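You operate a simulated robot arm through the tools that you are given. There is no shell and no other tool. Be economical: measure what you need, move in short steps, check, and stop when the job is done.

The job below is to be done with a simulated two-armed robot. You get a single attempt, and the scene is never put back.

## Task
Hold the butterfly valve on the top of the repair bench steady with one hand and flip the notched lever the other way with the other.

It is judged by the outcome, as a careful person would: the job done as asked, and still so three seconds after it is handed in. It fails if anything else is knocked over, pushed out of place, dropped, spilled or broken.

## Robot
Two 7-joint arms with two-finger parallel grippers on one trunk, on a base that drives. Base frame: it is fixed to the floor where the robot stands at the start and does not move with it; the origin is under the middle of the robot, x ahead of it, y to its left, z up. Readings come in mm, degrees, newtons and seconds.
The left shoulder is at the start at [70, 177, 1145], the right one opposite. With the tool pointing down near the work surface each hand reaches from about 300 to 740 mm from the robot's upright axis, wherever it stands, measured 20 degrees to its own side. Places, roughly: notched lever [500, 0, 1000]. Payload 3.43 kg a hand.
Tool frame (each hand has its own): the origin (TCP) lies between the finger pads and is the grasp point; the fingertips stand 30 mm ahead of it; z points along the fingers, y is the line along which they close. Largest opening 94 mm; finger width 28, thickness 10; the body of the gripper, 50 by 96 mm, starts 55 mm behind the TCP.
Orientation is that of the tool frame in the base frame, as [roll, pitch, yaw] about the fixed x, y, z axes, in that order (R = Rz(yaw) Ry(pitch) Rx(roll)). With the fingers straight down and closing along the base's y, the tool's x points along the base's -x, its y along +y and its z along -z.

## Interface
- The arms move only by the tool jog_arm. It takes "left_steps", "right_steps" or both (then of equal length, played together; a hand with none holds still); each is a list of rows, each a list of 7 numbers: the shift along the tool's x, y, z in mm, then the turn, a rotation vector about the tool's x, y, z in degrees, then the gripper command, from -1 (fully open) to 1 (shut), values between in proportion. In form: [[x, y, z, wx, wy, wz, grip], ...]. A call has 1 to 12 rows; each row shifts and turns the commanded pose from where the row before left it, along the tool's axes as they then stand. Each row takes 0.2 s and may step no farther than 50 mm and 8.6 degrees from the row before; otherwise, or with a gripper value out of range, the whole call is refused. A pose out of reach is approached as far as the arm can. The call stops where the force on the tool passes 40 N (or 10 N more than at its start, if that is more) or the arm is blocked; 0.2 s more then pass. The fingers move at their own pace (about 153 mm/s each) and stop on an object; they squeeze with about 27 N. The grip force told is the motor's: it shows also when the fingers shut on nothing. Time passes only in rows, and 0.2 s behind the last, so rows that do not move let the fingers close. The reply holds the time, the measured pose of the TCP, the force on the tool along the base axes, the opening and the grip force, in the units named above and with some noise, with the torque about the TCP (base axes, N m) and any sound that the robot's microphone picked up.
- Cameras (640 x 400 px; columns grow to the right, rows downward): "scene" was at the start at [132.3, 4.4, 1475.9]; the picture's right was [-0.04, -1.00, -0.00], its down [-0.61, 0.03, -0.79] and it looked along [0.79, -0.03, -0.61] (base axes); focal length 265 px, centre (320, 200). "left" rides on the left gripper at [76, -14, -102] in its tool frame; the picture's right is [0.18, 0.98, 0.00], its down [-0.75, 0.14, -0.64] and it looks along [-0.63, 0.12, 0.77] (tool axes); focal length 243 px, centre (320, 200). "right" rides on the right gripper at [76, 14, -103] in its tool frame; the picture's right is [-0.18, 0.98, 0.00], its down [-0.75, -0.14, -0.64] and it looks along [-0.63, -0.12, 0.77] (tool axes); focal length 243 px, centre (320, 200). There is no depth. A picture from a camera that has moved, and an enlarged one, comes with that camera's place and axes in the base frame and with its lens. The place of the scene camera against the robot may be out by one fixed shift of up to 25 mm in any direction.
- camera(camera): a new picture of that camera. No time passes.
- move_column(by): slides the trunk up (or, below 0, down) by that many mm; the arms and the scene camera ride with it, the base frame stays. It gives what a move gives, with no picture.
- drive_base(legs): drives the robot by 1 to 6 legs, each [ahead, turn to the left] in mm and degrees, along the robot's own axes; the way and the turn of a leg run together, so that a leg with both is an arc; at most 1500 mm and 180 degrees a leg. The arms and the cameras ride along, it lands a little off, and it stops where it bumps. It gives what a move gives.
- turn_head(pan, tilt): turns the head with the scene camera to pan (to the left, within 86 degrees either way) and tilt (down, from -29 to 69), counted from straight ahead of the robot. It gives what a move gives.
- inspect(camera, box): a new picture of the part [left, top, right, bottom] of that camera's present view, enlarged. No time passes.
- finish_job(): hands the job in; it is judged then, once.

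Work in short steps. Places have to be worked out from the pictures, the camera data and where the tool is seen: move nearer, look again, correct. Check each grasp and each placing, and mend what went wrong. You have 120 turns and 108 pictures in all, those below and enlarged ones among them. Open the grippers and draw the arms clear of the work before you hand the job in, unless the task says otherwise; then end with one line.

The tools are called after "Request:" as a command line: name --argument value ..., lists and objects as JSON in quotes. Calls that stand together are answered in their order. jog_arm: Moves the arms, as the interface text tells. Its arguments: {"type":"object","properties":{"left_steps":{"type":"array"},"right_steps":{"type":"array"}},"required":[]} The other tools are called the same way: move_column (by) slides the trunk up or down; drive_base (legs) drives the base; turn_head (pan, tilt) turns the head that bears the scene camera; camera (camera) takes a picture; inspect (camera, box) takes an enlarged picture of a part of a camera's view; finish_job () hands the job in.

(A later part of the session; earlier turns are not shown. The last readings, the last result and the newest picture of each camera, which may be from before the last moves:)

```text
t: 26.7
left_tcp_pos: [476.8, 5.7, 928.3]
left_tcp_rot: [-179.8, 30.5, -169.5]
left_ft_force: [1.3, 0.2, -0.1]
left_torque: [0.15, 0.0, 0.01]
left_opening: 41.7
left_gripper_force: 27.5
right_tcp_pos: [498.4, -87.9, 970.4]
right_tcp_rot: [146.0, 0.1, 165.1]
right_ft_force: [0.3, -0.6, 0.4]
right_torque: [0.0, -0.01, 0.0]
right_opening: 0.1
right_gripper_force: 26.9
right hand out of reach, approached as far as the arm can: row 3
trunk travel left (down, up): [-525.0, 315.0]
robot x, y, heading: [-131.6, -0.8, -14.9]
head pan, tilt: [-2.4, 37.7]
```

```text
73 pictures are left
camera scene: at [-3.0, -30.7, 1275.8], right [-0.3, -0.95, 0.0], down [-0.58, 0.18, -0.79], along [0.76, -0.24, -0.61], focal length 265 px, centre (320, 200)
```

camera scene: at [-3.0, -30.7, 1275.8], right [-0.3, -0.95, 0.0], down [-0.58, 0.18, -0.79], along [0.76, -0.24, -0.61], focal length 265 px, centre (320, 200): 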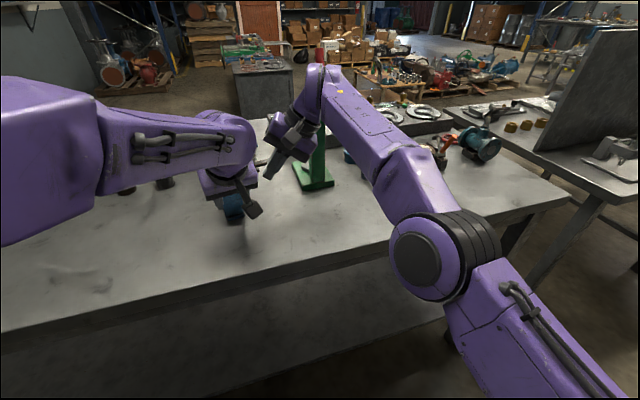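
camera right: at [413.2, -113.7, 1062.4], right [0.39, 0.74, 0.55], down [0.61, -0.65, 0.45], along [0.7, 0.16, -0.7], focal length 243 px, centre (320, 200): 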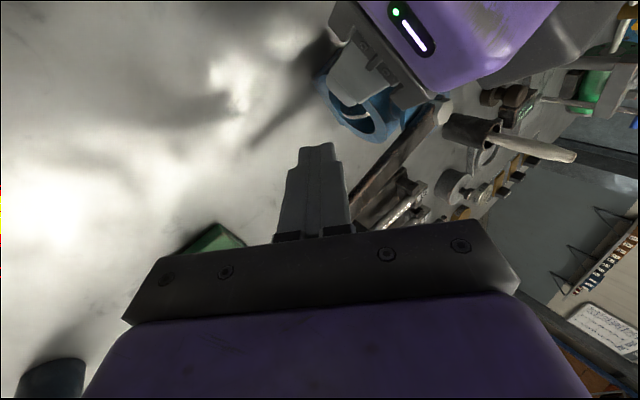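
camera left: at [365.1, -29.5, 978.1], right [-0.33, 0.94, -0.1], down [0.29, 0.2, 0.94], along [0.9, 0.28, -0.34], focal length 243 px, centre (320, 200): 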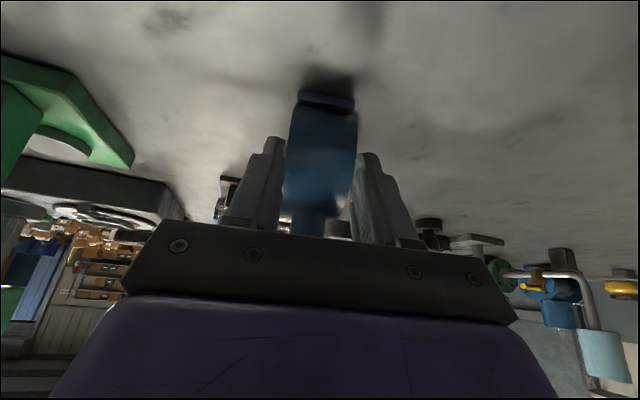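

It is near a wrist limit again; a slight forward lean should relieve it. I lean 17° forward, then creep toward the lever to feel which way it gives.

Request:
jog_arm --right_steps '[[5, 0, 0, 0, -8.5, 0, 1], [5, 0, 0, 0, -8.5, 0, 1], [-8, 3.75, 5.1, 0, 0, 0, 1], [-8, 3.75, 5.1, 0, 0, 0, 1], [0, 0, 0, 0, 0, 0, 1]]'

Request:
camera --camera "right"

```text
t: 27.9
left_tcp_pos: [477.8, 6.8, 927.7]
left_tcp_rot: [-179.8, 30.5, -169.5]
left_ft_force: [-0.7, -0.1, 0.6]
left_torque: [0.17, 0.06, 0.03]
left_opening: 41.7
left_gripper_force: 26.7
right_tcp_pos: [507.1, -85.2, 965.9]
right_tcp_rot: [146.0, 2.5, 163.4]
right_ft_force: [-0.2, 0.3, 0.3]
right_torque: [-0.03, 0.01, 0.02]
right_opening: 0.0
right_gripper_force: 26.7
right hand out of reach, approached as far as the arm can: row 1, 2, 3, 4
trunk travel left (down, up): [-525.0, 315.0]
robot x, y, heading: [-129.2, 1.2, -14.9]
head pan, tilt: [-2.4, 37.7]
```

```text
72 pictures are left
camera right: at [417.8, -108.4, 1054.4], right [0.38, 0.74, 0.56], down [0.57, -0.66, 0.49], along [0.73, 0.13, -0.67], focal length 243 px, centre (320, 200)
```

right: 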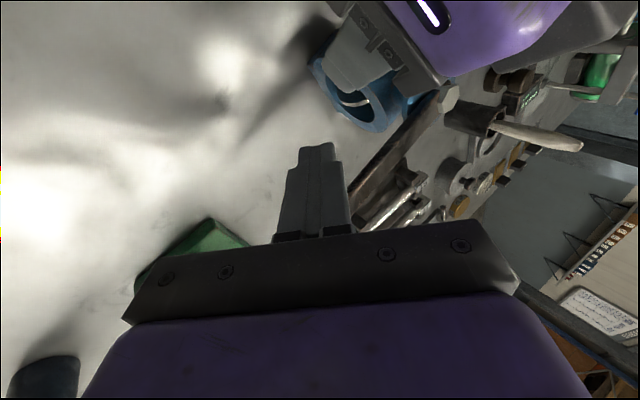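

The right arm is simply too far away: it is stretched. I release the valve, lift off, and reposition the robot closer and further to the right so both arms fit.

Request:
jog_arm --left_steps '[[0, 0, 0, 0, 0, 0, -0.3], [0, 0, 0, 0, 0, 0, -1], [0, 0, -20, 0, 0, 0, -1], [0, 0, -40, 0, 0, 0, -1], [0, 0, -40, 0, 0, 0, -1]]' --right_steps '[[20, -10, -10, 0, 0, 0, 1], [30, -20, -20, 0, 0, 0, 1], [30, -20, -20, 0, 0, 0, 1], [20, -20, -20, 0, 0, 0, 1], [0, 0, 0, 0, 0, 0, 1]]'

Request:
move_column --by 200

Request:
drive_base --legs '[[-250, 0], [0, -41], [217, 0], [0, 56]]'

Request:
camera --camera "scene"

```text
t: 29.1
left_tcp_pos: [429.5, -1.0, 1015.7]
left_tcp_rot: [-179.6, 30.4, -169.4]
left_ft_force: [-0.3, 0.3, 0.3]
left_torque: [-0.01, 0.03, -0.02]
left_opening: 94.0
left_gripper_force: 0.1
right_tcp_pos: [504.7, -96.7, 975.8]
right_tcp_rot: [146.2, 2.3, 163.5]
right_ft_force: [0.0, 0.1, 0.4]
right_torque: [-0.01, 0.03, 0.0]
right_opening: 0.2
right_gripper_force: 26.8
right hand out of reach, approached as far as the arm can: row 1, 2, 3, 4
trunk travel left (down, up): [-525.0, 315.0]
robot x, y, heading: [-127.1, 0.1, -14.8]
head pan, tilt: [-2.4, 37.7]
```

```text
t: 31.3
left_tcp_pos: [429.6, -1.8, 1213.8]
left_tcp_rot: [-179.7, 30.5, -169.6]
left_ft_force: [-0.2, -0.1, -0.5]
left_torque: [-0.01, -0.01, 0.0]
left_opening: 94.3
left_gripper_force: 0.1
right_tcp_pos: [503.6, -99.4, 1175.6]
right_tcp_rot: [146.1, 2.4, 163.6]
right_ft_force: [-0.1, 0.8, -0.4]
right_torque: [0.0, 0.03, 0.0]
right_opening: 0.0
right_gripper_force: 26.8
trunk travel left (down, up): [-725.0, 115.0]
robot x, y, heading: [-129.8, 1.0, -14.8]
head pan, tilt: [-2.4, 37.7]
```

```text
t: 38.8
left_tcp_pos: [288.8, 40.1, 1214.2]
left_tcp_rot: [-179.8, 30.6, -153.3]
left_ft_force: [0.4, -0.3, 0.7]
left_torque: [0.0, -0.01, -0.02]
left_opening: 94.1
left_gripper_force: 0.1
right_tcp_pos: [387.2, -32.4, 1176.6]
right_tcp_rot: [146.1, 2.4, 179.7]
right_ft_force: [-0.7, -0.6, -0.8]
right_torque: [-0.04, -0.01, -0.04]
right_opening: 0.0
right_gripper_force: 26.9
trunk travel left (down, up): [-725.0, 115.0]
robot x, y, heading: [-246.5, -115.7, 1.3]
head pan, tilt: [-2.4, 37.7]
```

```text
71 pictures are left
camera scene: at [-116.3, -106.1, 1475.9], right [-0.02, -1.0, 0.0], down [-0.61, 0.01, -0.79], along [0.79, -0.02, -0.61], focal length 265 px, centre (320, 200)
```

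scene: 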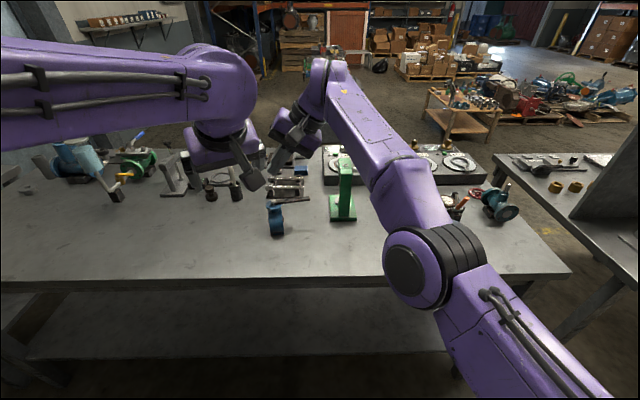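

The valve looks undisturbed. The right arm is nearly straight, so I fold it back before driving forward.

Request:
jog_arm --right_steps '[[30, -29, -20, 0, 0, 0, 1], [30, -29, -20, 0, 0, 0, 1], [30, -29, -20, 0, 0, 0, 1], [30, -29, -20, 0, 0, 0, 1], [0, 0, 0, 0, 0, 0, 1]]'

Request:
drive_base --legs '[[250, -1.3]]'

```text
t: 40.0
left_tcp_pos: [289.4, 41.5, 1214.4]
left_tcp_rot: [-179.7, 30.5, -153.4]
left_ft_force: [-0.5, 0.6, -0.7]
left_torque: [-0.01, 0.01, 0.01]
left_opening: 94.1
left_gripper_force: 0.2
right_tcp_pos: [392.0, -59.3, 1191.0]
right_tcp_rot: [146.1, 2.4, 179.6]
right_ft_force: [0.1, 0.3, -0.7]
right_torque: [-0.02, -0.01, 0.01]
right_opening: 0.0
right_gripper_force: 27.2
right hand out of reach, approached as far as the arm can: row 1, 2, 3, 4
trunk travel left (down, up): [-725.0, 115.0]
robot x, y, heading: [-248.1, -111.5, 1.3]
head pan, tilt: [-2.4, 37.7]
```

```text
t: 41.8
left_tcp_pos: [542.5, 33.4, 1215.8]
left_tcp_rot: [-179.6, 30.5, -154.6]
left_ft_force: [-0.2, -0.3, 0.4]
left_torque: [-0.02, 0.04, -0.01]
left_opening: 93.8
left_gripper_force: 0.0
right_tcp_pos: [643.8, -70.1, 1191.4]
right_tcp_rot: [146.0, 2.4, 178.6]
right_ft_force: [-0.3, 0.0, -0.1]
right_torque: [0.02, 0.03, 0.0]
right_opening: 0.0
right_gripper_force: 26.8
trunk travel left (down, up): [-725.0, 115.0]
robot x, y, heading: [4.4, -111.9, -0.1]
head pan, tilt: [-2.4, 37.7]
```

Request:
jog_arm --right_steps '[[40, -20, 0, 0, 0, 0, 1], [40, -20, 0, 0, 0, 0, 1], [40, -20, 0, 0, 0, 0, 1], [40, -20, 0, 0, 0, 0, 1], [40, -20, 0, 0, 0, 0, 1]]'

```text
t: 43.0
left_tcp_pos: [543.5, 31.8, 1215.3]
left_tcp_rot: [-179.7, 30.5, -154.5]
left_ft_force: [-0.7, 0.5, 0.2]
left_torque: [-0.04, 0.01, 0.01]
left_opening: 93.8
left_gripper_force: 0.1
right_tcp_pos: [643.3, -70.7, 1190.3]
right_tcp_rot: [146.1, 2.3, 178.7]
right_ft_force: [-0.2, -0.6, -0.1]
right_torque: [0.02, 0.01, -0.04]
right_opening: 0.1
right_gripper_force: 27.0
right hand out of reach, approached as far as the arm can: row 1, 2, 3, 4, 5
trunk travel left (down, up): [-725.0, 115.0]
robot x, y, heading: [3.3, -111.8, 0.3]
head pan, tilt: [-2.4, 37.7]
```

The right hand is stuck at a joint limit; I undo its tilts instead.

Request:
jog_arm --right_steps '[[0, 0, 0, 0, 8.5, 0, 1], [0, 0, 0, 0, 8.5, 0, 1], [20, 0, 0, 8.5, 0, 0, 1], [20, 0, 0, 8.5, 0, 0, 1], [20, 0, 0, 8.5, 0, 0, 1], [20, 0, 0, 8.5, 0, 0, 1]]'

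```text
t: 44.5
left_tcp_pos: [541.4, 34.9, 1215.7]
left_tcp_rot: [179.7, 30.5, -154.7]
left_ft_force: [-11.7, 17.8, 1.4]
left_torque: [-0.97, -0.58, -0.66]
left_opening: 81.7
left_gripper_force: 0.0
right_tcp_pos: [566.5, -73.8, 1199.1]
right_tcp_rot: [-179.9, -1.7, -179.0]
right_ft_force: [10.9, -17.8, -1.9]
right_torque: [1.08, 0.65, -0.14]
right_opening: 0.1
right_gripper_force: 26.3
right hand out of reach, approached as far as the arm can: row 1, 2, 3, 4, 5
trunk travel left (down, up): [-725.0, 115.0]
robot x, y, heading: [1.3, -109.1, -0.1]
head pan, tilt: [-2.4, 37.7]
stopped in row 6 (left hand): the force on the tool passed its limit (the readings are from after the stop); the commanded pose is now the measured one
```

The two hands touched in mid-air; I move them apart, right hand to the right, left to the left.

Request:
jog_arm --right_steps '[[0, -20, 0, 0, 0, 0, 1], [0, -40, 0, 0, 0, 0, 1], [0, -40, 0, 0, 0, 0, 1], [30, -30, 0, 0, 0, 0, 1], [30, -20, 0, 0, 0, 0, 1]]' --left_steps '[[0, 10, 0, 0, 0, 0, -1], [0, 20, 0, 0, 0, 0, -1], [0, 20, 0, 0, 0, 0, -1], [0, 0, 0, 0, 0, 0, -1], [0, 0, 0, 0, 0, 0, -1]]'

Request:
camera --camera "scene"

```text
t: 45.7
left_tcp_pos: [519.6, 79.0, 1215.5]
left_tcp_rot: [179.9, 30.6, -154.7]
left_ft_force: [0.0, 0.3, 0.1]
left_torque: [-0.03, -0.04, 0.02]
left_opening: 93.8
left_gripper_force: 0.0
right_tcp_pos: [505.3, -223.4, 1201.5]
right_tcp_rot: [-180.0, -1.7, -178.8]
right_ft_force: [-0.1, -0.3, 0.6]
right_torque: [0.0, -0.04, -0.01]
right_opening: 0.1
right_gripper_force: 27.2
trunk travel left (down, up): [-725.0, 115.0]
robot x, y, heading: [1.3, -112.7, 0.2]
head pan, tilt: [-2.4, 37.7]
```

```text
70 pictures are left
camera scene: at [131.4, -106.4, 1476.1], right [-0.04, -1.0, 0.0], down [-0.61, 0.03, -0.79], along [0.79, -0.03, -0.61], focal length 265 px, centre (320, 200)
```

scene: 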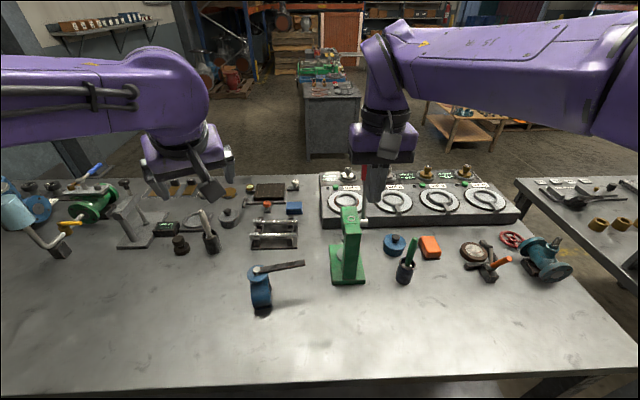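

All in place. At this trunk height I try the left pre-grasp again from the new standpoint.

Request:
jog_arm --left_steps '[[0, 0, 0, 3.8, 0, 6.45, -1], [0, 0, 0, 3.8, 0, 6.45, -1], [27.5, -9.5, 23.2, 0, 0, 0, -1], [27.5, -9.5, 23.2, 0, 0, 0, -1], [27.5, -9.5, 23.2, 0, 0, 0, -1], [27.5, -9.5, 23.2, 0, 0, 0, -1], [27.5, -9.5, 23.2, 0, 0, 0, -1], [0, 0, 0, 0, 0, 0, -1]]'

```text
t: 47.5
left_tcp_pos: [469.2, 22.7, 1044.8]
left_tcp_rot: [179.9, 30.4, -169.6]
left_ft_force: [-0.5, 0.8, 0.9]
left_torque: [0.01, 0.02, -0.04]
left_opening: 94.1
left_gripper_force: 0.2
right_tcp_pos: [509.2, -221.3, 1201.7]
right_tcp_rot: [-179.9, -1.9, -178.9]
right_ft_force: [0.2, 0.0, -0.1]
right_torque: [-0.04, -0.02, 0.0]
right_opening: 0.3
right_gripper_force: 26.9
trunk travel left (down, up): [-725.0, 115.0]
robot x, y, heading: [1.2, -110.7, 0.1]
head pan, tilt: [-2.4, 37.7]
```

Good so far; I go on to the pre-grasp point (448, -2, 978).

Request:
jog_arm --left_steps '[[27.5, -10.3, 23.2, 0, 0, 0, -1], [27.5, -10.3, 23.2, 0, 0, 0, -1], [0, 0, 0, 0, 0, 0, -1]]'

Request:
camera --camera "left"

```text
t: 48.3
left_tcp_pos: [450.1, -2.3, 976.2]
left_tcp_rot: [-179.9, 30.4, -169.7]
left_ft_force: [-0.2, -0.2, 0.8]
left_torque: [-0.04, 0.04, 0.01]
left_opening: 94.1
left_gripper_force: 0.0
right_tcp_pos: [509.3, -221.6, 1200.1]
right_tcp_rot: [-179.8, -2.1, -178.9]
right_ft_force: [0.3, 0.5, 1.0]
right_torque: [0.01, 0.0, 0.01]
right_opening: 0.0
right_gripper_force: 26.9
trunk travel left (down, up): [-725.0, 115.0]
robot x, y, heading: [0.3, -108.4, -0.0]
head pan, tilt: [-2.4, 37.7]
```

```text
69 pictures are left
camera left: at [337.2, -37.1, 1026.4], right [-0.33, 0.94, -0.09], down [0.29, 0.2, 0.93], along [0.9, 0.28, -0.34], focal length 243 px, centre (320, 200)
```

left: 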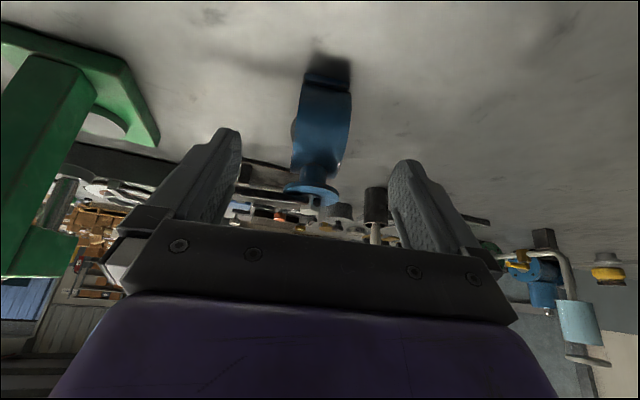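

Same view as the first time, at a trunk height that suits both arms. I advance 56 mm and grip as before.

Request:
jog_arm --left_steps '[[0, 1, 20, 0, 0, 0, -1], [0, 1, 20, 0, 0, 0, -1], [0, 0.8, 16.5, 0, 0, 0, -1], [0, 0, 0, 0, 0, 0, -0.3], [0, 0, 0, 0, 0, 0, 0], [0, 0, 0, 0, 0, 0, 0.4], [0, 0, 0, 0, 0, 0, 1], [0, 0, 0, 0, 0, 0, 1]]'

Request:
camera --camera "right"

Request:
camera --camera "left"

```text
t: 50.1
left_tcp_pos: [483.1, 2.5, 940.5]
left_tcp_rot: [-176.4, 30.6, -166.4]
left_ft_force: [4.6, -3.0, 16.6]
left_torque: [0.02, -0.7, 0.0]
left_opening: 41.8
left_gripper_force: 27.1
right_tcp_pos: [505.2, -223.2, 1201.6]
right_tcp_rot: [-180.0, -1.9, -178.9]
right_ft_force: [0.0, -0.4, -0.1]
right_torque: [0.02, 0.01, -0.02]
right_opening: 0.3
right_gripper_force: 27.1
trunk travel left (down, up): [-725.0, 115.0]
robot x, y, heading: [1.8, -108.2, -0.2]
head pan, tilt: [-2.4, 37.7]
```

```text
68 pictures are left
camera right: at [434.2, -212.8, 1305.7], right [0.16, 0.99, -0.01], down [0.78, -0.12, 0.62], along [0.61, -0.11, -0.79], focal length 243 px, centre (320, 200)
```

right: 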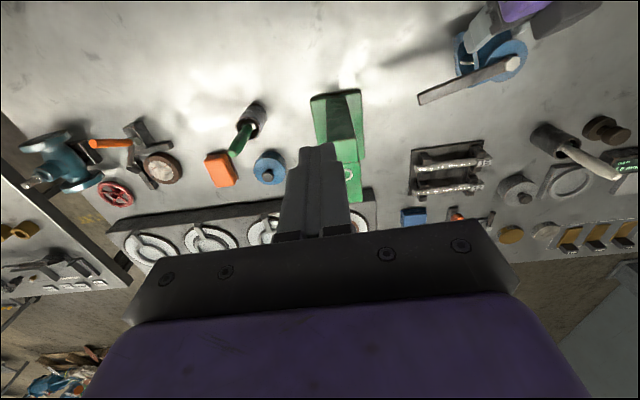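

```text
67 pictures are left
camera left: at [370.2, -33.1, 990.6], right [-0.35, 0.92, -0.15], down [0.28, 0.25, 0.93], along [0.89, 0.29, -0.34], focal length 243 px, centre (320, 200)
```

left: 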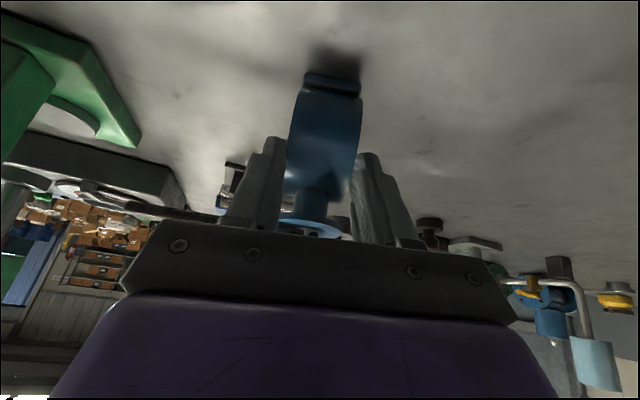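

Near the grip the left arm hit its limit again and ended 13 mm high and skewed. I release, back off, and lower the trunk 100 mm (which helped before).

Request:
jog_arm --left_steps '[[0, 0, 0, 0, 0, 0, -0.3], [0, 0, 0, 0, 0, 0, -1], [0, 0, -20, 0, 0, 0, -1], [0, 0, -35, 0, 0, 0, -1], [0, 0, -35, 0, 0, 0, -1], [-20, 0, -35, 0, 0, 0, -1], [-20, 0, -35, 0, 0, 0, -1]]'

Request:
move_column --by -110

```text
t: 51.7
left_tcp_pos: [431.7, -3.1, 1087.9]
left_tcp_rot: [179.8, 30.5, -169.7]
left_ft_force: [-0.3, 0.8, 0.6]
left_torque: [-0.03, 0.0, 0.04]
left_opening: 93.9
left_gripper_force: 0.2
right_tcp_pos: [506.9, -221.4, 1201.2]
right_tcp_rot: [-179.8, -1.9, -178.8]
right_ft_force: [-0.1, -0.3, 0.4]
right_torque: [-0.01, -0.03, -0.01]
right_opening: 0.0
right_gripper_force: 27.2
trunk travel left (down, up): [-725.0, 115.0]
robot x, y, heading: [0.1, -111.3, 0.4]
head pan, tilt: [-2.4, 37.7]
```

```text
t: 53.1
left_tcp_pos: [432.7, -4.9, 977.9]
left_tcp_rot: [179.8, 30.4, -169.6]
left_ft_force: [-0.5, 0.5, -0.1]
left_torque: [0.02, 0.0, 0.03]
left_opening: 94.0
left_gripper_force: 0.1
right_tcp_pos: [506.8, -222.4, 1089.3]
right_tcp_rot: [-179.9, -1.9, -178.7]
right_ft_force: [0.2, 0.3, 0.6]
right_torque: [0.02, -0.03, 0.06]
right_opening: 0.0
right_gripper_force: 27.0
trunk travel left (down, up): [-615.0, 225.0]
robot x, y, heading: [3.0, -108.2, 0.0]
head pan, tilt: [-2.4, 37.7]
```

Request:
jog_arm --left_steps '[[-14.6, 0.5, 10, 0, 0, 0, -1], [0, 0.5, 20, 0, 0, 0, -1], [0, 0.2, 16, 0, 0, 0, -1], [0, 0, 0, 0, 0, 0, -1]]'

Request:
camera --camera "left"

Request:
inspect --camera "right" --box '[400, 0, 640, 150]'

```text
t: 54.1
left_tcp_pos: [468.3, 4.7, 943.4]
left_tcp_rot: [179.9, 30.4, -169.7]
left_ft_force: [-0.5, 0.4, -0.1]
left_torque: [-0.01, 0.01, 0.02]
left_opening: 94.1
left_gripper_force: 0.0
right_tcp_pos: [507.6, -221.5, 1088.9]
right_tcp_rot: [-179.8, -2.0, -178.8]
right_ft_force: [-0.2, 0.3, 0.5]
right_torque: [0.01, -0.01, 0.0]
right_opening: 0.2
right_gripper_force: 27.4
trunk travel left (down, up): [-615.0, 225.0]
robot x, y, heading: [3.2, -109.7, 0.3]
head pan, tilt: [-2.4, 37.7]
```

```text
66 pictures are left
camera left: at [354.7, -31.7, 993.8], right [-0.33, 0.94, -0.09], down [0.29, 0.2, 0.94], along [0.9, 0.28, -0.34], focal length 243 px, centre (320, 200)
```

left: 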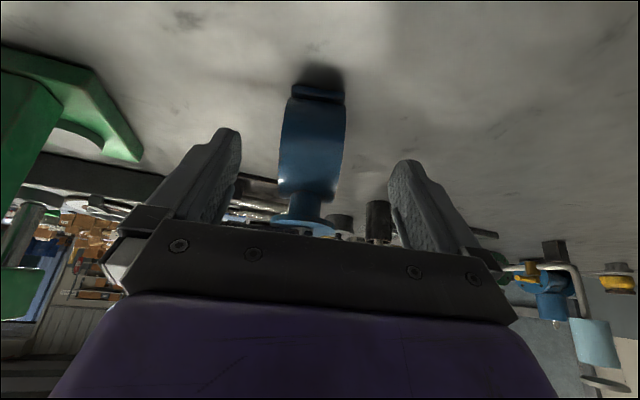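

```text
2.67 times, centred on (520, 75) of right
camera zoom: at [435.5, -211.0, 1195.1], right [0.16, 0.99, -0.01], down [0.78, -0.12, 0.62], along [0.61, -0.11, -0.79], focal length 647 px, centre (-213, 533)
```

zoom: 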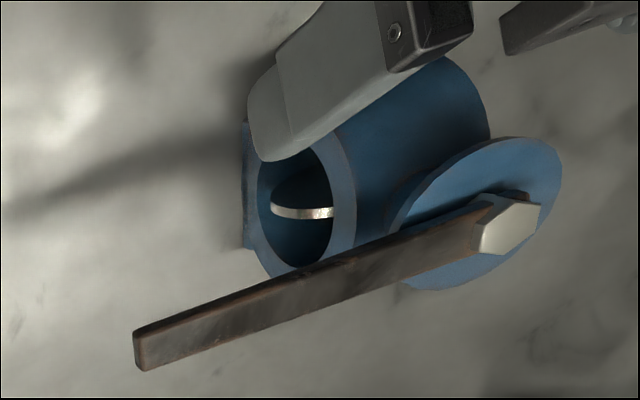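

Request:
jog_arm --left_steps '[[0, 0, 9, 0, 0, 0, -1], [0, 0, 8, 0, 0, 0, -1], [0, 0, 0, 0, 0, 0, -0.3], [0, 0, 0, 0, 0, 0, 0], [0, 0, 0, 0, 0, 0, 0.4], [0, 0, 0, 0, 0, 0, 1], [0, 0, 0, 0, 0, 0, 1]]'

Request:
inspect --camera "right" --box '[400, 0, 640, 150]'

Request:
camera --camera "left"

```text
t: 55.7
left_tcp_pos: [476.3, 4.6, 929.9]
left_tcp_rot: [180.0, 30.4, -169.7]
left_ft_force: [-0.6, -1.8, 0.1]
left_torque: [-0.18, -0.14, -0.06]
left_opening: 41.8
left_gripper_force: 27.4
right_tcp_pos: [508.5, -223.7, 1089.2]
right_tcp_rot: [-179.9, -2.0, -178.9]
right_ft_force: [-0.4, 0.2, -0.1]
right_torque: [0.01, -0.01, -0.01]
right_opening: 0.0
right_gripper_force: 27.5
trunk travel left (down, up): [-615.0, 225.0]
robot x, y, heading: [-2.1, -111.9, -0.1]
head pan, tilt: [-2.4, 37.7]
```

```text
2.67 times, centred on (520, 75) of right
camera zoom: at [435.5, -211.6, 1195.0], right [0.16, 0.99, -0.01], down [0.78, -0.12, 0.62], along [0.61, -0.11, -0.79], focal length 647 px, centre (-213, 533)
```

zoom: 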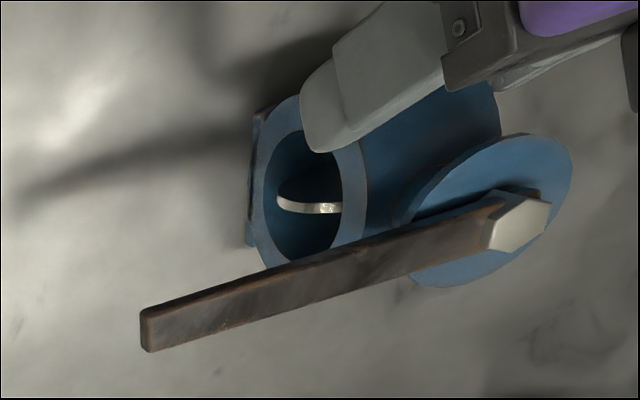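

```text
63 pictures are left
camera left: at [362.9, -31.2, 979.6], right [-0.33, 0.94, -0.09], down [0.29, 0.2, 0.94], along [0.9, 0.28, -0.34], focal length 243 px, centre (320, 200)
```

left: 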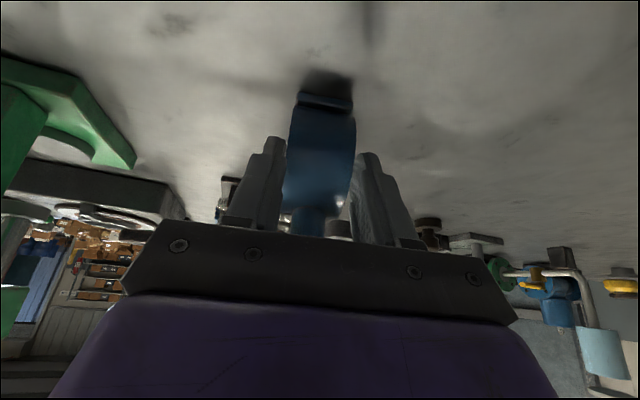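

Solid grip at the earlier pose. Now the right hand: lean 25° with fingers pointing left, and come down beside the lever on the robot side.

Request:
jog_arm --right_steps '[[0, 0, 0, -8.3, 0, 0, 1], [0, 0, 0, -8.3, 0, 0, 1], [0, 0, 0, -8.3, 0, 0, 1], [2.5, 16.3, 32, 0, 0, 0, 1], [2.5, 16.3, 32, 0, 0, 0, 1], [2.5, 16.3, 32, 0, 0, 0, 1], [2.5, 16.3, 32, 0, 0, 0, 1], [0, 0, 0, 0, 0, 0, 1]]'

Request:
camera --camera "right"

Request:
camera --camera "scene"

```text
t: 57.5
left_tcp_pos: [476.0, 4.5, 929.5]
left_tcp_rot: [179.9, 30.4, -169.6]
left_ft_force: [1.6, 0.1, 1.3]
left_torque: [-0.08, -0.09, 0.03]
left_opening: 42.0
left_gripper_force: 26.9
right_tcp_pos: [542.5, -160.7, 1027.1]
right_tcp_rot: [155.2, -2.2, -178.0]
right_ft_force: [0.5, 0.3, -0.6]
right_torque: [0.01, 0.0, -0.01]
right_opening: 0.0
right_gripper_force: 26.9
right hand out of reach, approached as far as the arm can: row 5, 6, 7
trunk travel left (down, up): [-615.0, 225.0]
robot x, y, heading: [0.9, -108.9, -0.0]
head pan, tilt: [-2.4, 37.7]
```

```text
62 pictures are left
camera right: at [471.3, -195.6, 1128.5], right [0.17, 0.9, 0.4], down [0.79, -0.37, 0.49], along [0.59, 0.23, -0.77], focal length 243 px, centre (320, 200)
```

right: 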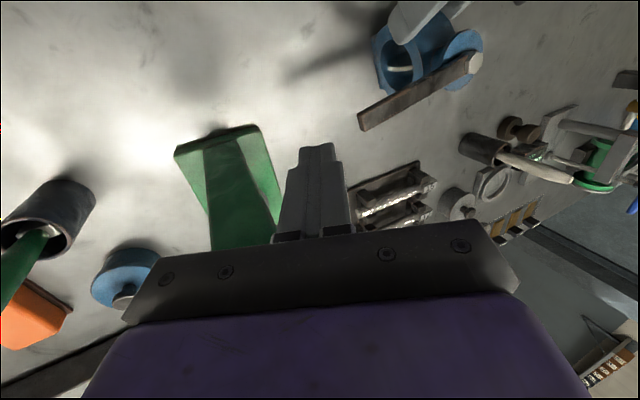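

```text
61 pictures are left
camera scene: at [134.4, -105.9, 1365.8], right [-0.04, -1.0, 0.0], down [-0.61, 0.03, -0.79], along [0.79, -0.03, -0.61], focal length 265 px, centre (320, 200)
```

scene: 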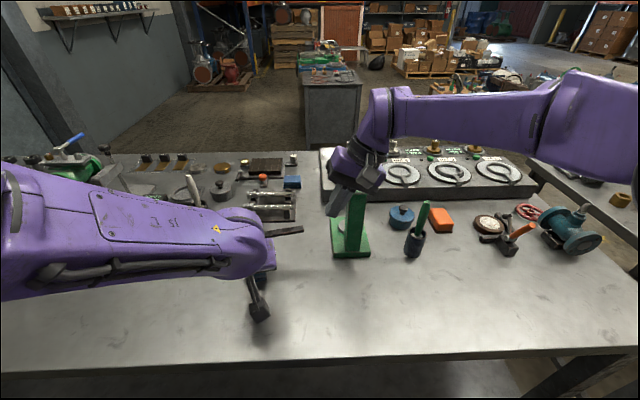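

The side lean drives the right arm into a limit. I raise it a little and return it to straight down to see where it can go.

Request:
jog_arm --right_steps '[[0, -10, -25, 4, 0, 0, 1], [0, -10, -10, 8.3, 0, 0, 1], [0, 0, 0, 8.3, 0, 0, 1], [0, 0, 0, 4, 0, 0, 1], [0, 0, 0, 0, 0, 0, 1]]'

```text
t: 58.3
left_tcp_pos: [477.2, 8.5, 929.4]
left_tcp_rot: [-179.7, 30.4, -169.4]
left_ft_force: [0.2, 0.4, -0.2]
left_torque: [-0.01, 0.32, 0.01]
left_opening: 41.8
left_gripper_force: 27.0
right_tcp_pos: [541.9, -181.8, 1048.4]
right_tcp_rot: [170.3, -2.7, -177.9]
right_ft_force: [1.8, 29.2, 1.0]
right_torque: [0.23, -0.03, 0.42]
right_opening: 0.1
right_gripper_force: 27.5
trunk travel left (down, up): [-615.0, 225.0]
robot x, y, heading: [2.2, -110.5, 0.2]
head pan, tilt: [-2.4, 37.7]
stopped in row 3 (right hand): the force on the tool passed its limit (the readings are from after the stop); the commanded pose is now the measured one
```

The right hand touched something (likely the green press). I look before moving.

Request:
camera --camera "right"

Request:
camera --camera "scene"

```text
60 pictures are left
camera right: at [471.9, -189.6, 1155.7], right [0.16, 0.98, 0.16], down [0.79, -0.22, 0.57], along [0.59, 0.03, -0.81], focal length 243 px, centre (320, 200)
```

right: 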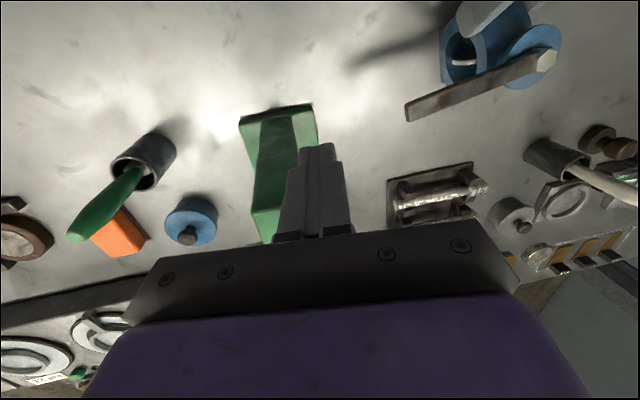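

```text
59 pictures are left
camera scene: at [137.1, -101.2, 1365.4], right [-0.03, -1.0, 0.0], down [-0.61, 0.02, -0.79], along [0.79, -0.03, -0.61], focal length 265 px, centre (320, 200)
```

scene: 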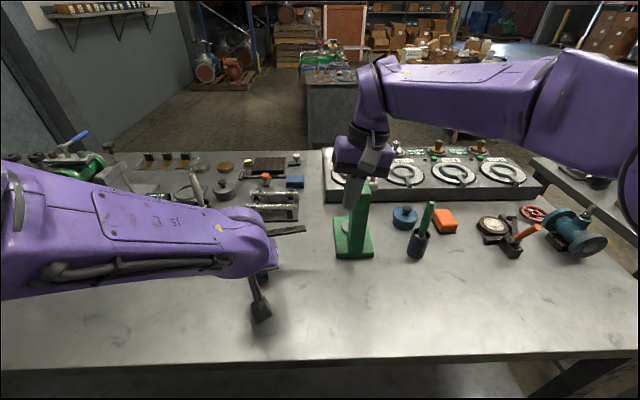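

The press has not shifted (all objects moved alike in the picture). The fingers touch its left side, so I move off to the left, then up and back.

Request:
jog_arm --right_steps '[[0, 8, 0, 0, 0, 0, 1], [10, 8, -20, 0, 0, 0, 1], [20, 0, -30, 0, 0, 0, 1], [20, 0, -30, 0, 0, 0, 1], [0, 0, 0, 0, 0, 0, 1]]'

Request:
inspect --camera "scene" --box '[220, 150, 480, 340]'

```text
t: 59.5
left_tcp_pos: [477.8, 6.1, 929.7]
left_tcp_rot: [-179.8, 30.5, -169.5]
left_ft_force: [0.5, 0.8, -7.1]
left_torque: [-0.08, 0.33, 0.03]
left_opening: 42.2
left_gripper_force: 27.2
right_tcp_pos: [497.1, -188.8, 1133.6]
right_tcp_rot: [170.6, -2.6, -178.2]
right_ft_force: [0.0, 0.4, 0.3]
right_torque: [-0.02, -0.01, -0.03]
right_opening: 0.2
right_gripper_force: 27.1
trunk travel left (down, up): [-615.0, 225.0]
robot x, y, heading: [4.0, -110.1, 0.1]
head pan, tilt: [-2.4, 37.7]
```

```text
2.11 times, centred on (350, 245) of scene
camera zoom: at [136.1, -103.8, 1365.7], right [-0.04, -1.0, 0.0], down [-0.61, 0.02, -0.79], along [0.79, -0.03, -0.61], focal length 558 px, centre (257, 105)
```

zoom: 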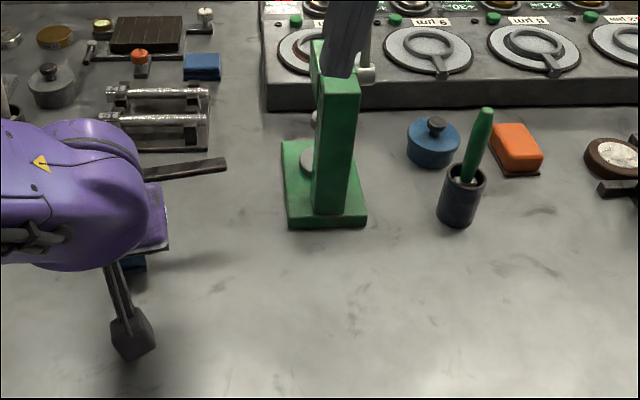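

Request:
jog_arm --right_steps '[[0, 0, 0, 4.8, 0, 0, 1], [0, 0, 0, 4.8, 2, 0, 1], [0, 30, 20, 0, 0, 0, 1], [0, 30, 30, 0, 0, 0, 1], [0, 10, 40, 0, 0, 0, 1], [0, 0, 20, 0, 0, 0, 1], [0, 0, 0, 0, 0, 0, 1]]'

Request:
camera --camera "scene"

```text
t: 61.1
left_tcp_pos: [477.4, 5.6, 932.6]
left_tcp_rot: [-179.9, 30.6, -169.6]
left_ft_force: [0.1, -0.6, -6.5]
left_torque: [-0.02, 0.31, 0.02]
left_opening: 41.9
left_gripper_force: 26.8
right_tcp_pos: [483.6, -117.6, 1021.4]
right_tcp_rot: [-179.8, -4.6, -178.2]
right_ft_force: [-0.8, -0.4, 0.0]
right_torque: [0.03, 0.02, -0.02]
right_opening: 0.1
right_gripper_force: 26.9
trunk travel left (down, up): [-615.0, 225.0]
robot x, y, heading: [-1.0, -112.8, 0.5]
head pan, tilt: [-2.4, 37.7]
```

```text
57 pictures are left
camera scene: at [135.2, -104.5, 1365.8], right [-0.04, -1.0, 0.0], down [-0.61, 0.02, -0.79], along [0.79, -0.03, -0.61], focal length 265 px, centre (320, 200)
```

scene: 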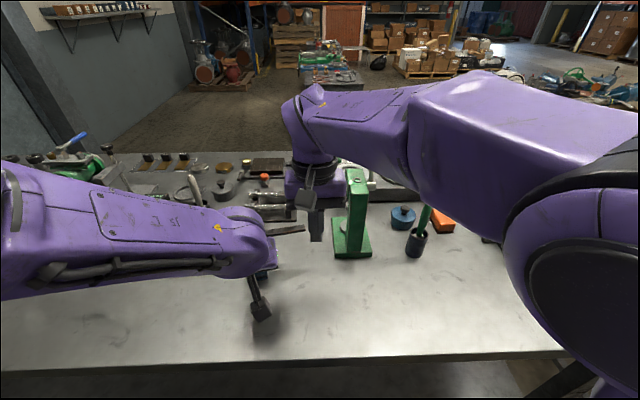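

Tool-down works here, with the hand right of the lever. I lower it beside the lever, on the robot side.

Request:
jog_arm --right_steps '[[-13, 9, 10, 0, 0, 0, 1], [-12, 9, 10, 0, 0, 0, 1], [0, 8, 15, 0, 0, 0, 1], [0, 0, 14, 0, 0, 0, 1], [0, 0, 0, 0, 0, 0, 1]]'

Request:
camera --camera "right"

Request:
inspect --camera "scene" --box '[220, 170, 400, 300]'

```text
t: 62.5
left_tcp_pos: [476.2, 5.1, 929.8]
left_tcp_rot: [-179.9, 30.5, -169.5]
left_ft_force: [0.3, 0.1, -6.1]
left_torque: [-0.04, 0.32, -0.01]
left_opening: 41.7
left_gripper_force: 27.1
right_tcp_pos: [534.0, -118.1, 1015.1]
right_tcp_rot: [175.9, -3.9, 179.8]
right_ft_force: [-0.1, -0.6, 0.0]
right_torque: [0.02, -0.01, -0.01]
right_opening: 0.0
right_gripper_force: 27.0
right hand out of reach, approached as far as the arm can: row 2, 3, 4
trunk travel left (down, up): [-615.0, 225.0]
robot x, y, heading: [4.1, -110.5, 0.4]
head pan, tilt: [-2.4, 37.7]
stopped in row 5 (right hand): the arm was blocked; the commanded pose is now the measured one
```

```text
56 pictures are left
camera right: at [465.6, -112.2, 1123.9], right [0.19, 0.98, 0.06], down [0.79, -0.19, 0.58], along [0.58, -0.06, -0.81], focal length 243 px, centre (320, 200)
```

right: 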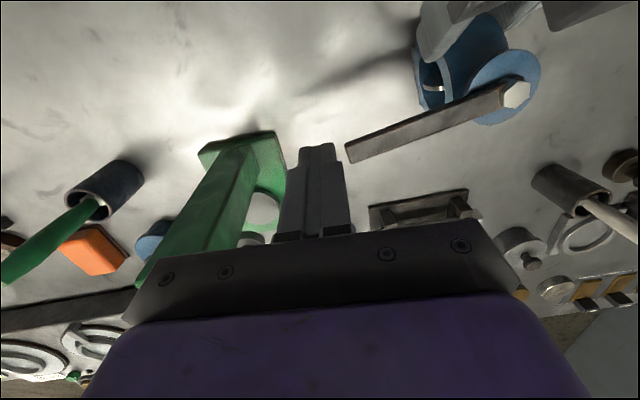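

```text
3.08 times, centred on (310, 235) of scene
camera zoom: at [135.3, -105.0, 1365.8], right [-0.04, -1.0, 0.0], down [-0.61, 0.02, -0.79], along [0.79, -0.03, -0.61], focal length 816 px, centre (351, 92)
```

zoom: 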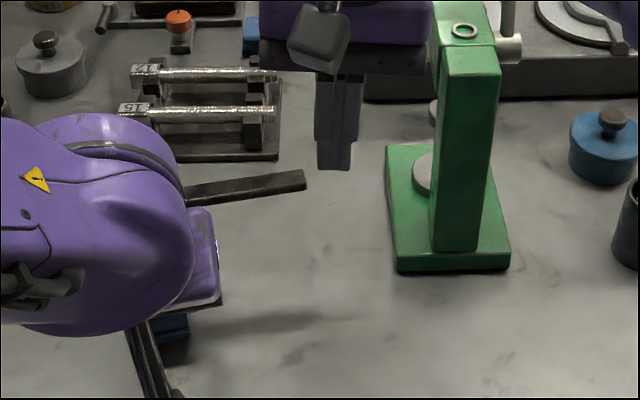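

The right arm again cannot cross inward here. Both hands must work near my centre line, so I will stand further right, turned about 25° left; then the left hand points slightly right and the right hand stays on its own side. First I release and lift both hands.

Request:
jog_arm --left_steps '[[0, 0, 0, 0, 0, 0, -0.3], [0, 0, 0, 0, 0, 0, -1], [0, 0, -20, 0, 0, 0, -1], [0, 0, -35, 0, 0, 0, -1], [0, 0, -35, 0, 0, 0, -1], [-20, 0, -35, 0, 0, 0, -1], [-20, 0, -35, 0, 0, 0, -1]]' --right_steps '[[0, 0, -30, 0, 0, 0, 1], [0, 0, -40, 0, 0, 0, 1], [0, 0, -40, 0, 0, 0, 1], [30, -20, -20, 0, 0, 0, 1], [30, -30, 0, 0, 0, 0, 1], [30, -30, 0, 0, 0, 0, 1], [0, -30, 0, 0, 0, 0, 1]]'

Request:
move_column --by 130

Request:
drive_base --legs '[[-250, 0], [0, -74.4], [256, 0], [0, 99.4]]'

Request:
camera --camera "scene"

```text
t: 64.1
left_tcp_pos: [429.8, -4.6, 1089.6]
left_tcp_rot: [-179.8, 30.6, -169.5]
left_ft_force: [0.5, -0.8, 0.0]
left_torque: [0.01, 0.0, 0.01]
left_opening: 94.2
left_gripper_force: 0.0
right_tcp_pos: [450.3, -236.6, 1140.4]
right_tcp_rot: [176.2, -3.9, -179.8]
right_ft_force: [0.1, -0.5, -0.2]
right_torque: [0.05, 0.02, 0.03]
right_opening: 0.0
right_gripper_force: 27.3
trunk travel left (down, up): [-615.0, 225.0]
robot x, y, heading: [2.6, -111.8, 0.3]
head pan, tilt: [-2.4, 37.7]
```

```text
t: 65.6
left_tcp_pos: [430.3, -3.4, 1219.6]
left_tcp_rot: [-179.8, 30.5, -169.6]
left_ft_force: [0.0, -0.9, 0.1]
left_torque: [-0.04, -0.02, 0.01]
left_opening: 94.0
left_gripper_force: 0.0
right_tcp_pos: [450.7, -234.3, 1271.6]
right_tcp_rot: [176.4, -3.8, -180.0]
right_ft_force: [0.5, -0.1, -0.1]
right_torque: [-0.01, -0.01, -0.01]
right_opening: 0.1
right_gripper_force: 27.0
trunk travel left (down, up): [-745.0, 95.0]
robot x, y, heading: [1.4, -109.0, 0.6]
head pan, tilt: [-2.4, 37.7]
```

```text
t: 76.2
left_tcp_pos: [178.9, -93.1, 1218.3]
left_tcp_rot: [-179.7, 30.8, -145.3]
left_ft_force: [-0.7, -0.3, -0.6]
left_torque: [0.03, 0.01, 0.0]
left_opening: 93.9
left_gripper_force: 0.1
right_tcp_pos: [294.5, -293.3, 1271.4]
right_tcp_rot: [176.2, -3.9, -155.7]
right_ft_force: [-0.1, 0.6, 1.1]
right_torque: [0.01, 0.0, -0.02]
right_opening: 0.0
right_gripper_force: 27.0
trunk travel left (down, up): [-745.0, 95.0]
robot x, y, heading: [-165.6, -365.2, 24.6]
head pan, tilt: [-2.4, 37.7]
```

```text
54 pictures are left
camera scene: at [-45.5, -302.9, 1495.9], right [0.38, -0.93, 0.0], down [-0.57, -0.23, -0.79], along [0.73, 0.3, -0.61], focal length 265 px, centre (320, 200)
```

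scene: 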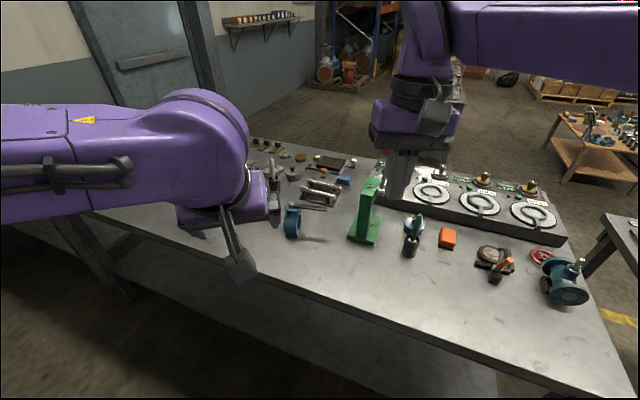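

Nothing is disturbed. I drive forward to the new standpoint with the hands high.

Request:
drive_base --legs '[[180, 0]]'

```text
t: 77.7
left_tcp_pos: [342.7, -17.9, 1220.6]
left_tcp_rot: [-179.8, 30.8, -145.3]
left_ft_force: [0.1, 0.4, 0.1]
left_torque: [-0.03, 0.0, -0.01]
left_opening: 94.3
left_gripper_force: 0.0
right_tcp_pos: [457.7, -219.3, 1271.8]
right_tcp_rot: [176.2, -3.8, -155.7]
right_ft_force: [-0.5, 0.3, 0.1]
right_torque: [0.0, -0.03, -0.03]
right_opening: 0.0
right_gripper_force: 27.1
trunk travel left (down, up): [-745.0, 95.0]
robot x, y, heading: [-6.2, -288.4, 24.4]
head pan, tilt: [-2.4, 37.7]
```

Request:
jog_arm --left_steps '[[0, 0, 0, 4.13, 0, 6.97, -1], [0, 0, 0, 4.13, 0, 6.97, -1], [0, 0, 0, 4.13, 0, 6.97, -1], [-8, -0.8, 39, 0, 0, 0, -1], [-8, -0.8, 39, 0, 0, 0, -1], [-8, -0.8, 39, 0, 0, 0, -1], [-8, -0.8, 39, 0, 0, 0, -1], [0, 0, 0, 0, 0, 0, -1]]'

```text
t: 79.5
left_tcp_pos: [450.5, -0.9, 1102.7]
left_tcp_rot: [-180.0, 30.8, -169.7]
left_ft_force: [0.5, 0.4, 0.9]
left_torque: [0.04, 0.03, 0.02]
left_opening: 93.9
left_gripper_force: 0.1
right_tcp_pos: [457.0, -218.1, 1271.1]
right_tcp_rot: [176.2, -3.7, -155.7]
right_ft_force: [1.3, 0.8, 0.3]
right_torque: [0.0, 0.02, -0.02]
right_opening: 0.0
right_gripper_force: 27.3
trunk travel left (down, up): [-745.0, 95.0]
robot x, y, heading: [-2.2, -290.8, 24.5]
head pan, tilt: [-2.4, 37.7]
```

Reached cleanly. I lower the trunk 110 mm to bring the hand to pre-grasp height with the same joint posture.

Request:
move_column --by -110

Request:
camera --camera "left"

```text
t: 80.9
left_tcp_pos: [452.5, -0.4, 991.8]
left_tcp_rot: [-179.8, 30.8, -169.7]
left_ft_force: [0.0, -0.1, -0.4]
left_torque: [-0.01, -0.01, 0.01]
left_opening: 94.5
left_gripper_force: 0.0
right_tcp_pos: [458.8, -219.0, 1161.7]
right_tcp_rot: [176.1, -3.9, -155.8]
right_ft_force: [-0.3, 0.0, 0.2]
right_torque: [0.01, 0.0, 0.01]
right_opening: 0.0
right_gripper_force: 27.1
trunk travel left (down, up): [-635.0, 205.0]
robot x, y, heading: [-1.5, -289.3, 24.4]
head pan, tilt: [-2.4, 37.7]
```

```text
53 pictures are left
camera left: at [338.9, -35.9, 1041.5], right [-0.33, 0.94, -0.1], down [0.29, 0.2, 0.94], along [0.9, 0.28, -0.34], focal length 243 px, centre (320, 200)
```

left: 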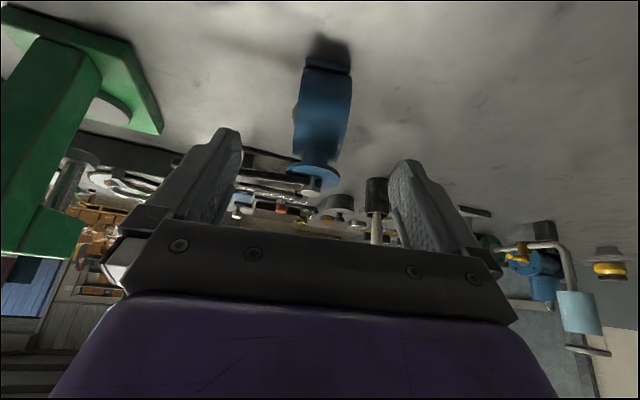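

Alignment looks the same as before. I advance the left hand around the ring (open) and at the same time test that the right hand can reach the lever area from above.

Request:
jog_arm --left_steps '[[3.5, 0.5, 16.8, 0, 0, 0, -1], [3.5, 0.5, 16.8, 0, 0, 0, -1], [3.5, 0.5, 16.8, 0, 0, 0, -1], [0, 0, 0, 0, 0, 0, -1], [0, 0, 0, 0, 0, 0, -1]]' --right_steps '[[-22, 24, 30, 0, 0, 0, 1], [-22, 24, 30, 0, 0, 0, 1], [-22, 24, 30, 0, 0, 0, 1], [-22, 24, 30, 0, 0, 0, 1], [0, 0, 0, 0, 0, 0, 1]]'

Request:
camera --camera "left"

Request:
camera --camera "right"

```text
t: 82.1
left_tcp_pos: [467.2, 2.9, 943.8]
left_tcp_rot: [-179.9, 30.7, -169.8]
left_ft_force: [-0.4, -0.8, 0.0]
left_torque: [0.07, 0.02, -0.01]
left_opening: 93.9
left_gripper_force: 0.1
right_tcp_pos: [489.3, -90.6, 1042.2]
right_tcp_rot: [176.3, -3.8, -155.9]
right_ft_force: [-0.7, -0.1, -0.3]
right_torque: [0.02, -0.01, -0.02]
right_opening: 0.0
right_gripper_force: 26.7
trunk travel left (down, up): [-635.0, 205.0]
robot x, y, heading: [-1.4, -289.5, 24.6]
head pan, tilt: [-2.4, 37.7]
```

```text
52 pictures are left
camera left: at [354.6, -33.0, 993.1], right [-0.33, 0.94, -0.1], down [0.29, 0.2, 0.94], along [0.9, 0.28, -0.34], focal length 243 px, centre (320, 200)
```

left: 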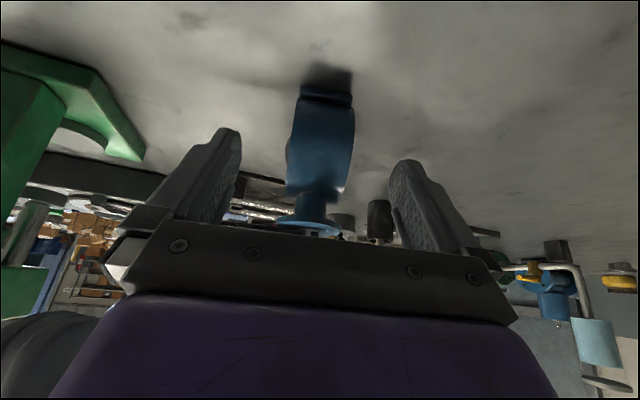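

```text
51 pictures are left
camera right: at [423.0, -114.4, 1150.2], right [-0.23, 0.97, 0.05], down [0.8, 0.16, 0.58], along [0.55, 0.18, -0.81], focal length 243 px, centre (320, 200)
```

right: 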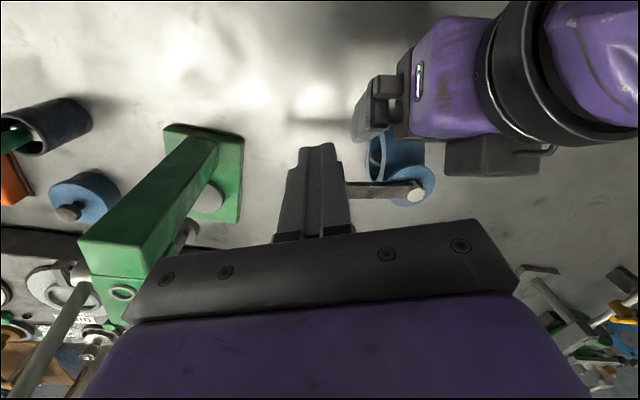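

Both reach now. I grip the ring with the left hand (3 mm correction to the left) and meanwhile test the right hand's far end of travel, still above everything.

Request:
jog_arm --left_steps '[[0, 3, 8, 0, 0, 0, -1], [0, 0, 9, 0, 0, 0, -1], [0, 0, 0, 0, 0, 0, -0.3], [0, 0, 0, 0, 0, 0, 0], [0, 0, 0, 0, 0, 0, 0.4], [0, 0, 0, 0, 0, 0, 1], [0, 0, 0, 0, 0, 0, 1]]' --right_steps '[[-40, 7.6, 0, 0, 0, 0, 1], [-40, 7.6, 0, 0, 0, 0, 1], [-40, 7.6, 0, 0, 0, 0, 1], [0, 0, 0, 0, 0, 0, 1], [0, 0, 0, 0, 0, 0, 1], [0, 0, 0, 0, 0, 0, 1], [0, 0, 0, 0, 0, 0, 1]]'

Request:
camera --camera "left"

Request:
camera --camera "scene"

```text
t: 83.7
left_tcp_pos: [475.5, 7.5, 929.2]
left_tcp_rot: [-180.0, 30.8, -169.7]
left_ft_force: [-2.5, -1.5, 5.7]
left_torque: [0.15, -0.26, -0.15]
left_opening: 42.0
left_gripper_force: 26.8
right_tcp_pos: [561.8, -38.0, 1030.2]
right_tcp_rot: [176.1, -3.8, -155.7]
right_ft_force: [-0.9, 0.3, 0.2]
right_torque: [-0.03, -0.01, 0.03]
right_opening: 0.0
right_gripper_force: 27.3
right hand out of reach, approached as far as the arm can: row 3
trunk travel left (down, up): [-635.0, 205.0]
robot x, y, heading: [-2.9, -287.1, 24.7]
head pan, tilt: [-2.4, 37.7]
```

```text
50 pictures are left
camera left: at [363.0, -28.3, 979.4], right [-0.33, 0.94, -0.1], down [0.29, 0.2, 0.94], along [0.9, 0.28, -0.34], focal length 243 px, centre (320, 200)
```

left: 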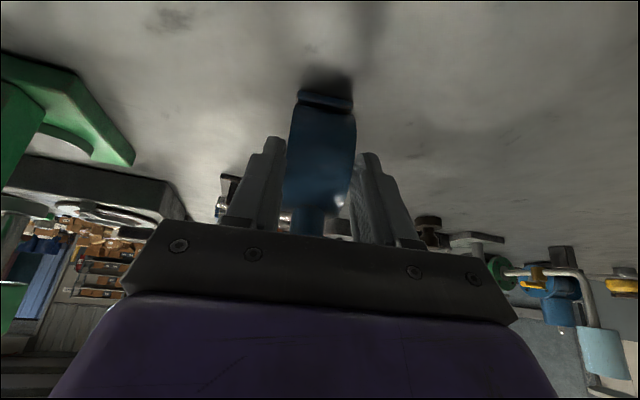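

```text
49 pictures are left
camera scene: at [119.1, -228.2, 1386.1], right [0.38, -0.93, 0.0], down [-0.57, -0.23, -0.79], along [0.73, 0.3, -0.61], focal length 265 px, centre (320, 200)
```

scene: 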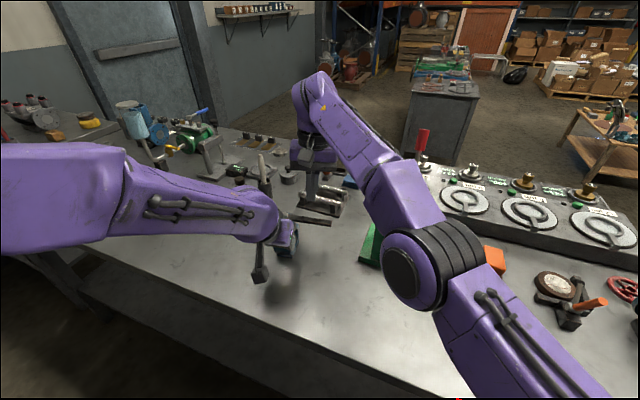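

Good grip. I bring the right hand back to the start side of the lever.

Request:
jog_arm --right_steps '[[40, -7.6, 0, 0, 0, 0, 1], [40, -7.6, 0, 0, 0, 0, 1], [25, -7.6, 0, 0, 0, 0, 1], [0, 0, 0, 0, 0, 0, 1]]'

```text
t: 84.7
left_tcp_pos: [475.9, 6.6, 930.6]
left_tcp_rot: [-179.9, 30.7, -169.7]
left_ft_force: [0.3, -1.3, 8.8]
left_torque: [0.26, -0.37, -0.14]
left_opening: 41.7
left_gripper_force: 27.4
right_tcp_pos: [555.3, -38.4, 1039.2]
right_tcp_rot: [176.2, -3.8, -155.7]
right_ft_force: [0.2, 0.5, 0.2]
right_torque: [0.0, -0.01, -0.01]
right_opening: 0.0
right_gripper_force: 26.9
right hand out of reach, approached as far as the arm can: row 1, 2, 3
trunk travel left (down, up): [-635.0, 205.0]
robot x, y, heading: [-2.6, -286.9, 24.6]
head pan, tilt: [-2.4, 37.7]
```

The arm is caught in its stretched posture; earlier a small downward move freed it, so I try 15 mm down plus a pull back.

Request:
jog_arm --right_steps '[[0, 0, 15, 0, 0, 0, 1], [30, -25, 0, 0, 0, 0, 1], [30, -25, 0, 0, 0, 0, 1], [0, 0, 0, 0, 0, 0, 1]]'

```text
t: 85.7
left_tcp_pos: [475.9, 6.2, 929.3]
left_tcp_rot: [-179.9, 30.8, -169.7]
left_ft_force: [2.4, -1.1, 10.2]
left_torque: [0.32, -0.41, -0.16]
left_opening: 41.9
left_gripper_force: 27.2
right_tcp_pos: [560.2, -39.2, 1030.2]
right_tcp_rot: [176.2, -4.0, -155.8]
right_ft_force: [0.0, 0.7, 0.2]
right_torque: [0.01, 0.04, -0.02]
right_opening: 0.0
right_gripper_force: 27.2
right hand out of reach, approached as far as the arm can: row 1, 2, 3
trunk travel left (down, up): [-635.0, 205.0]
robot x, y, heading: [-0.0, -288.5, 24.5]
head pan, tilt: [-2.4, 37.7]
```

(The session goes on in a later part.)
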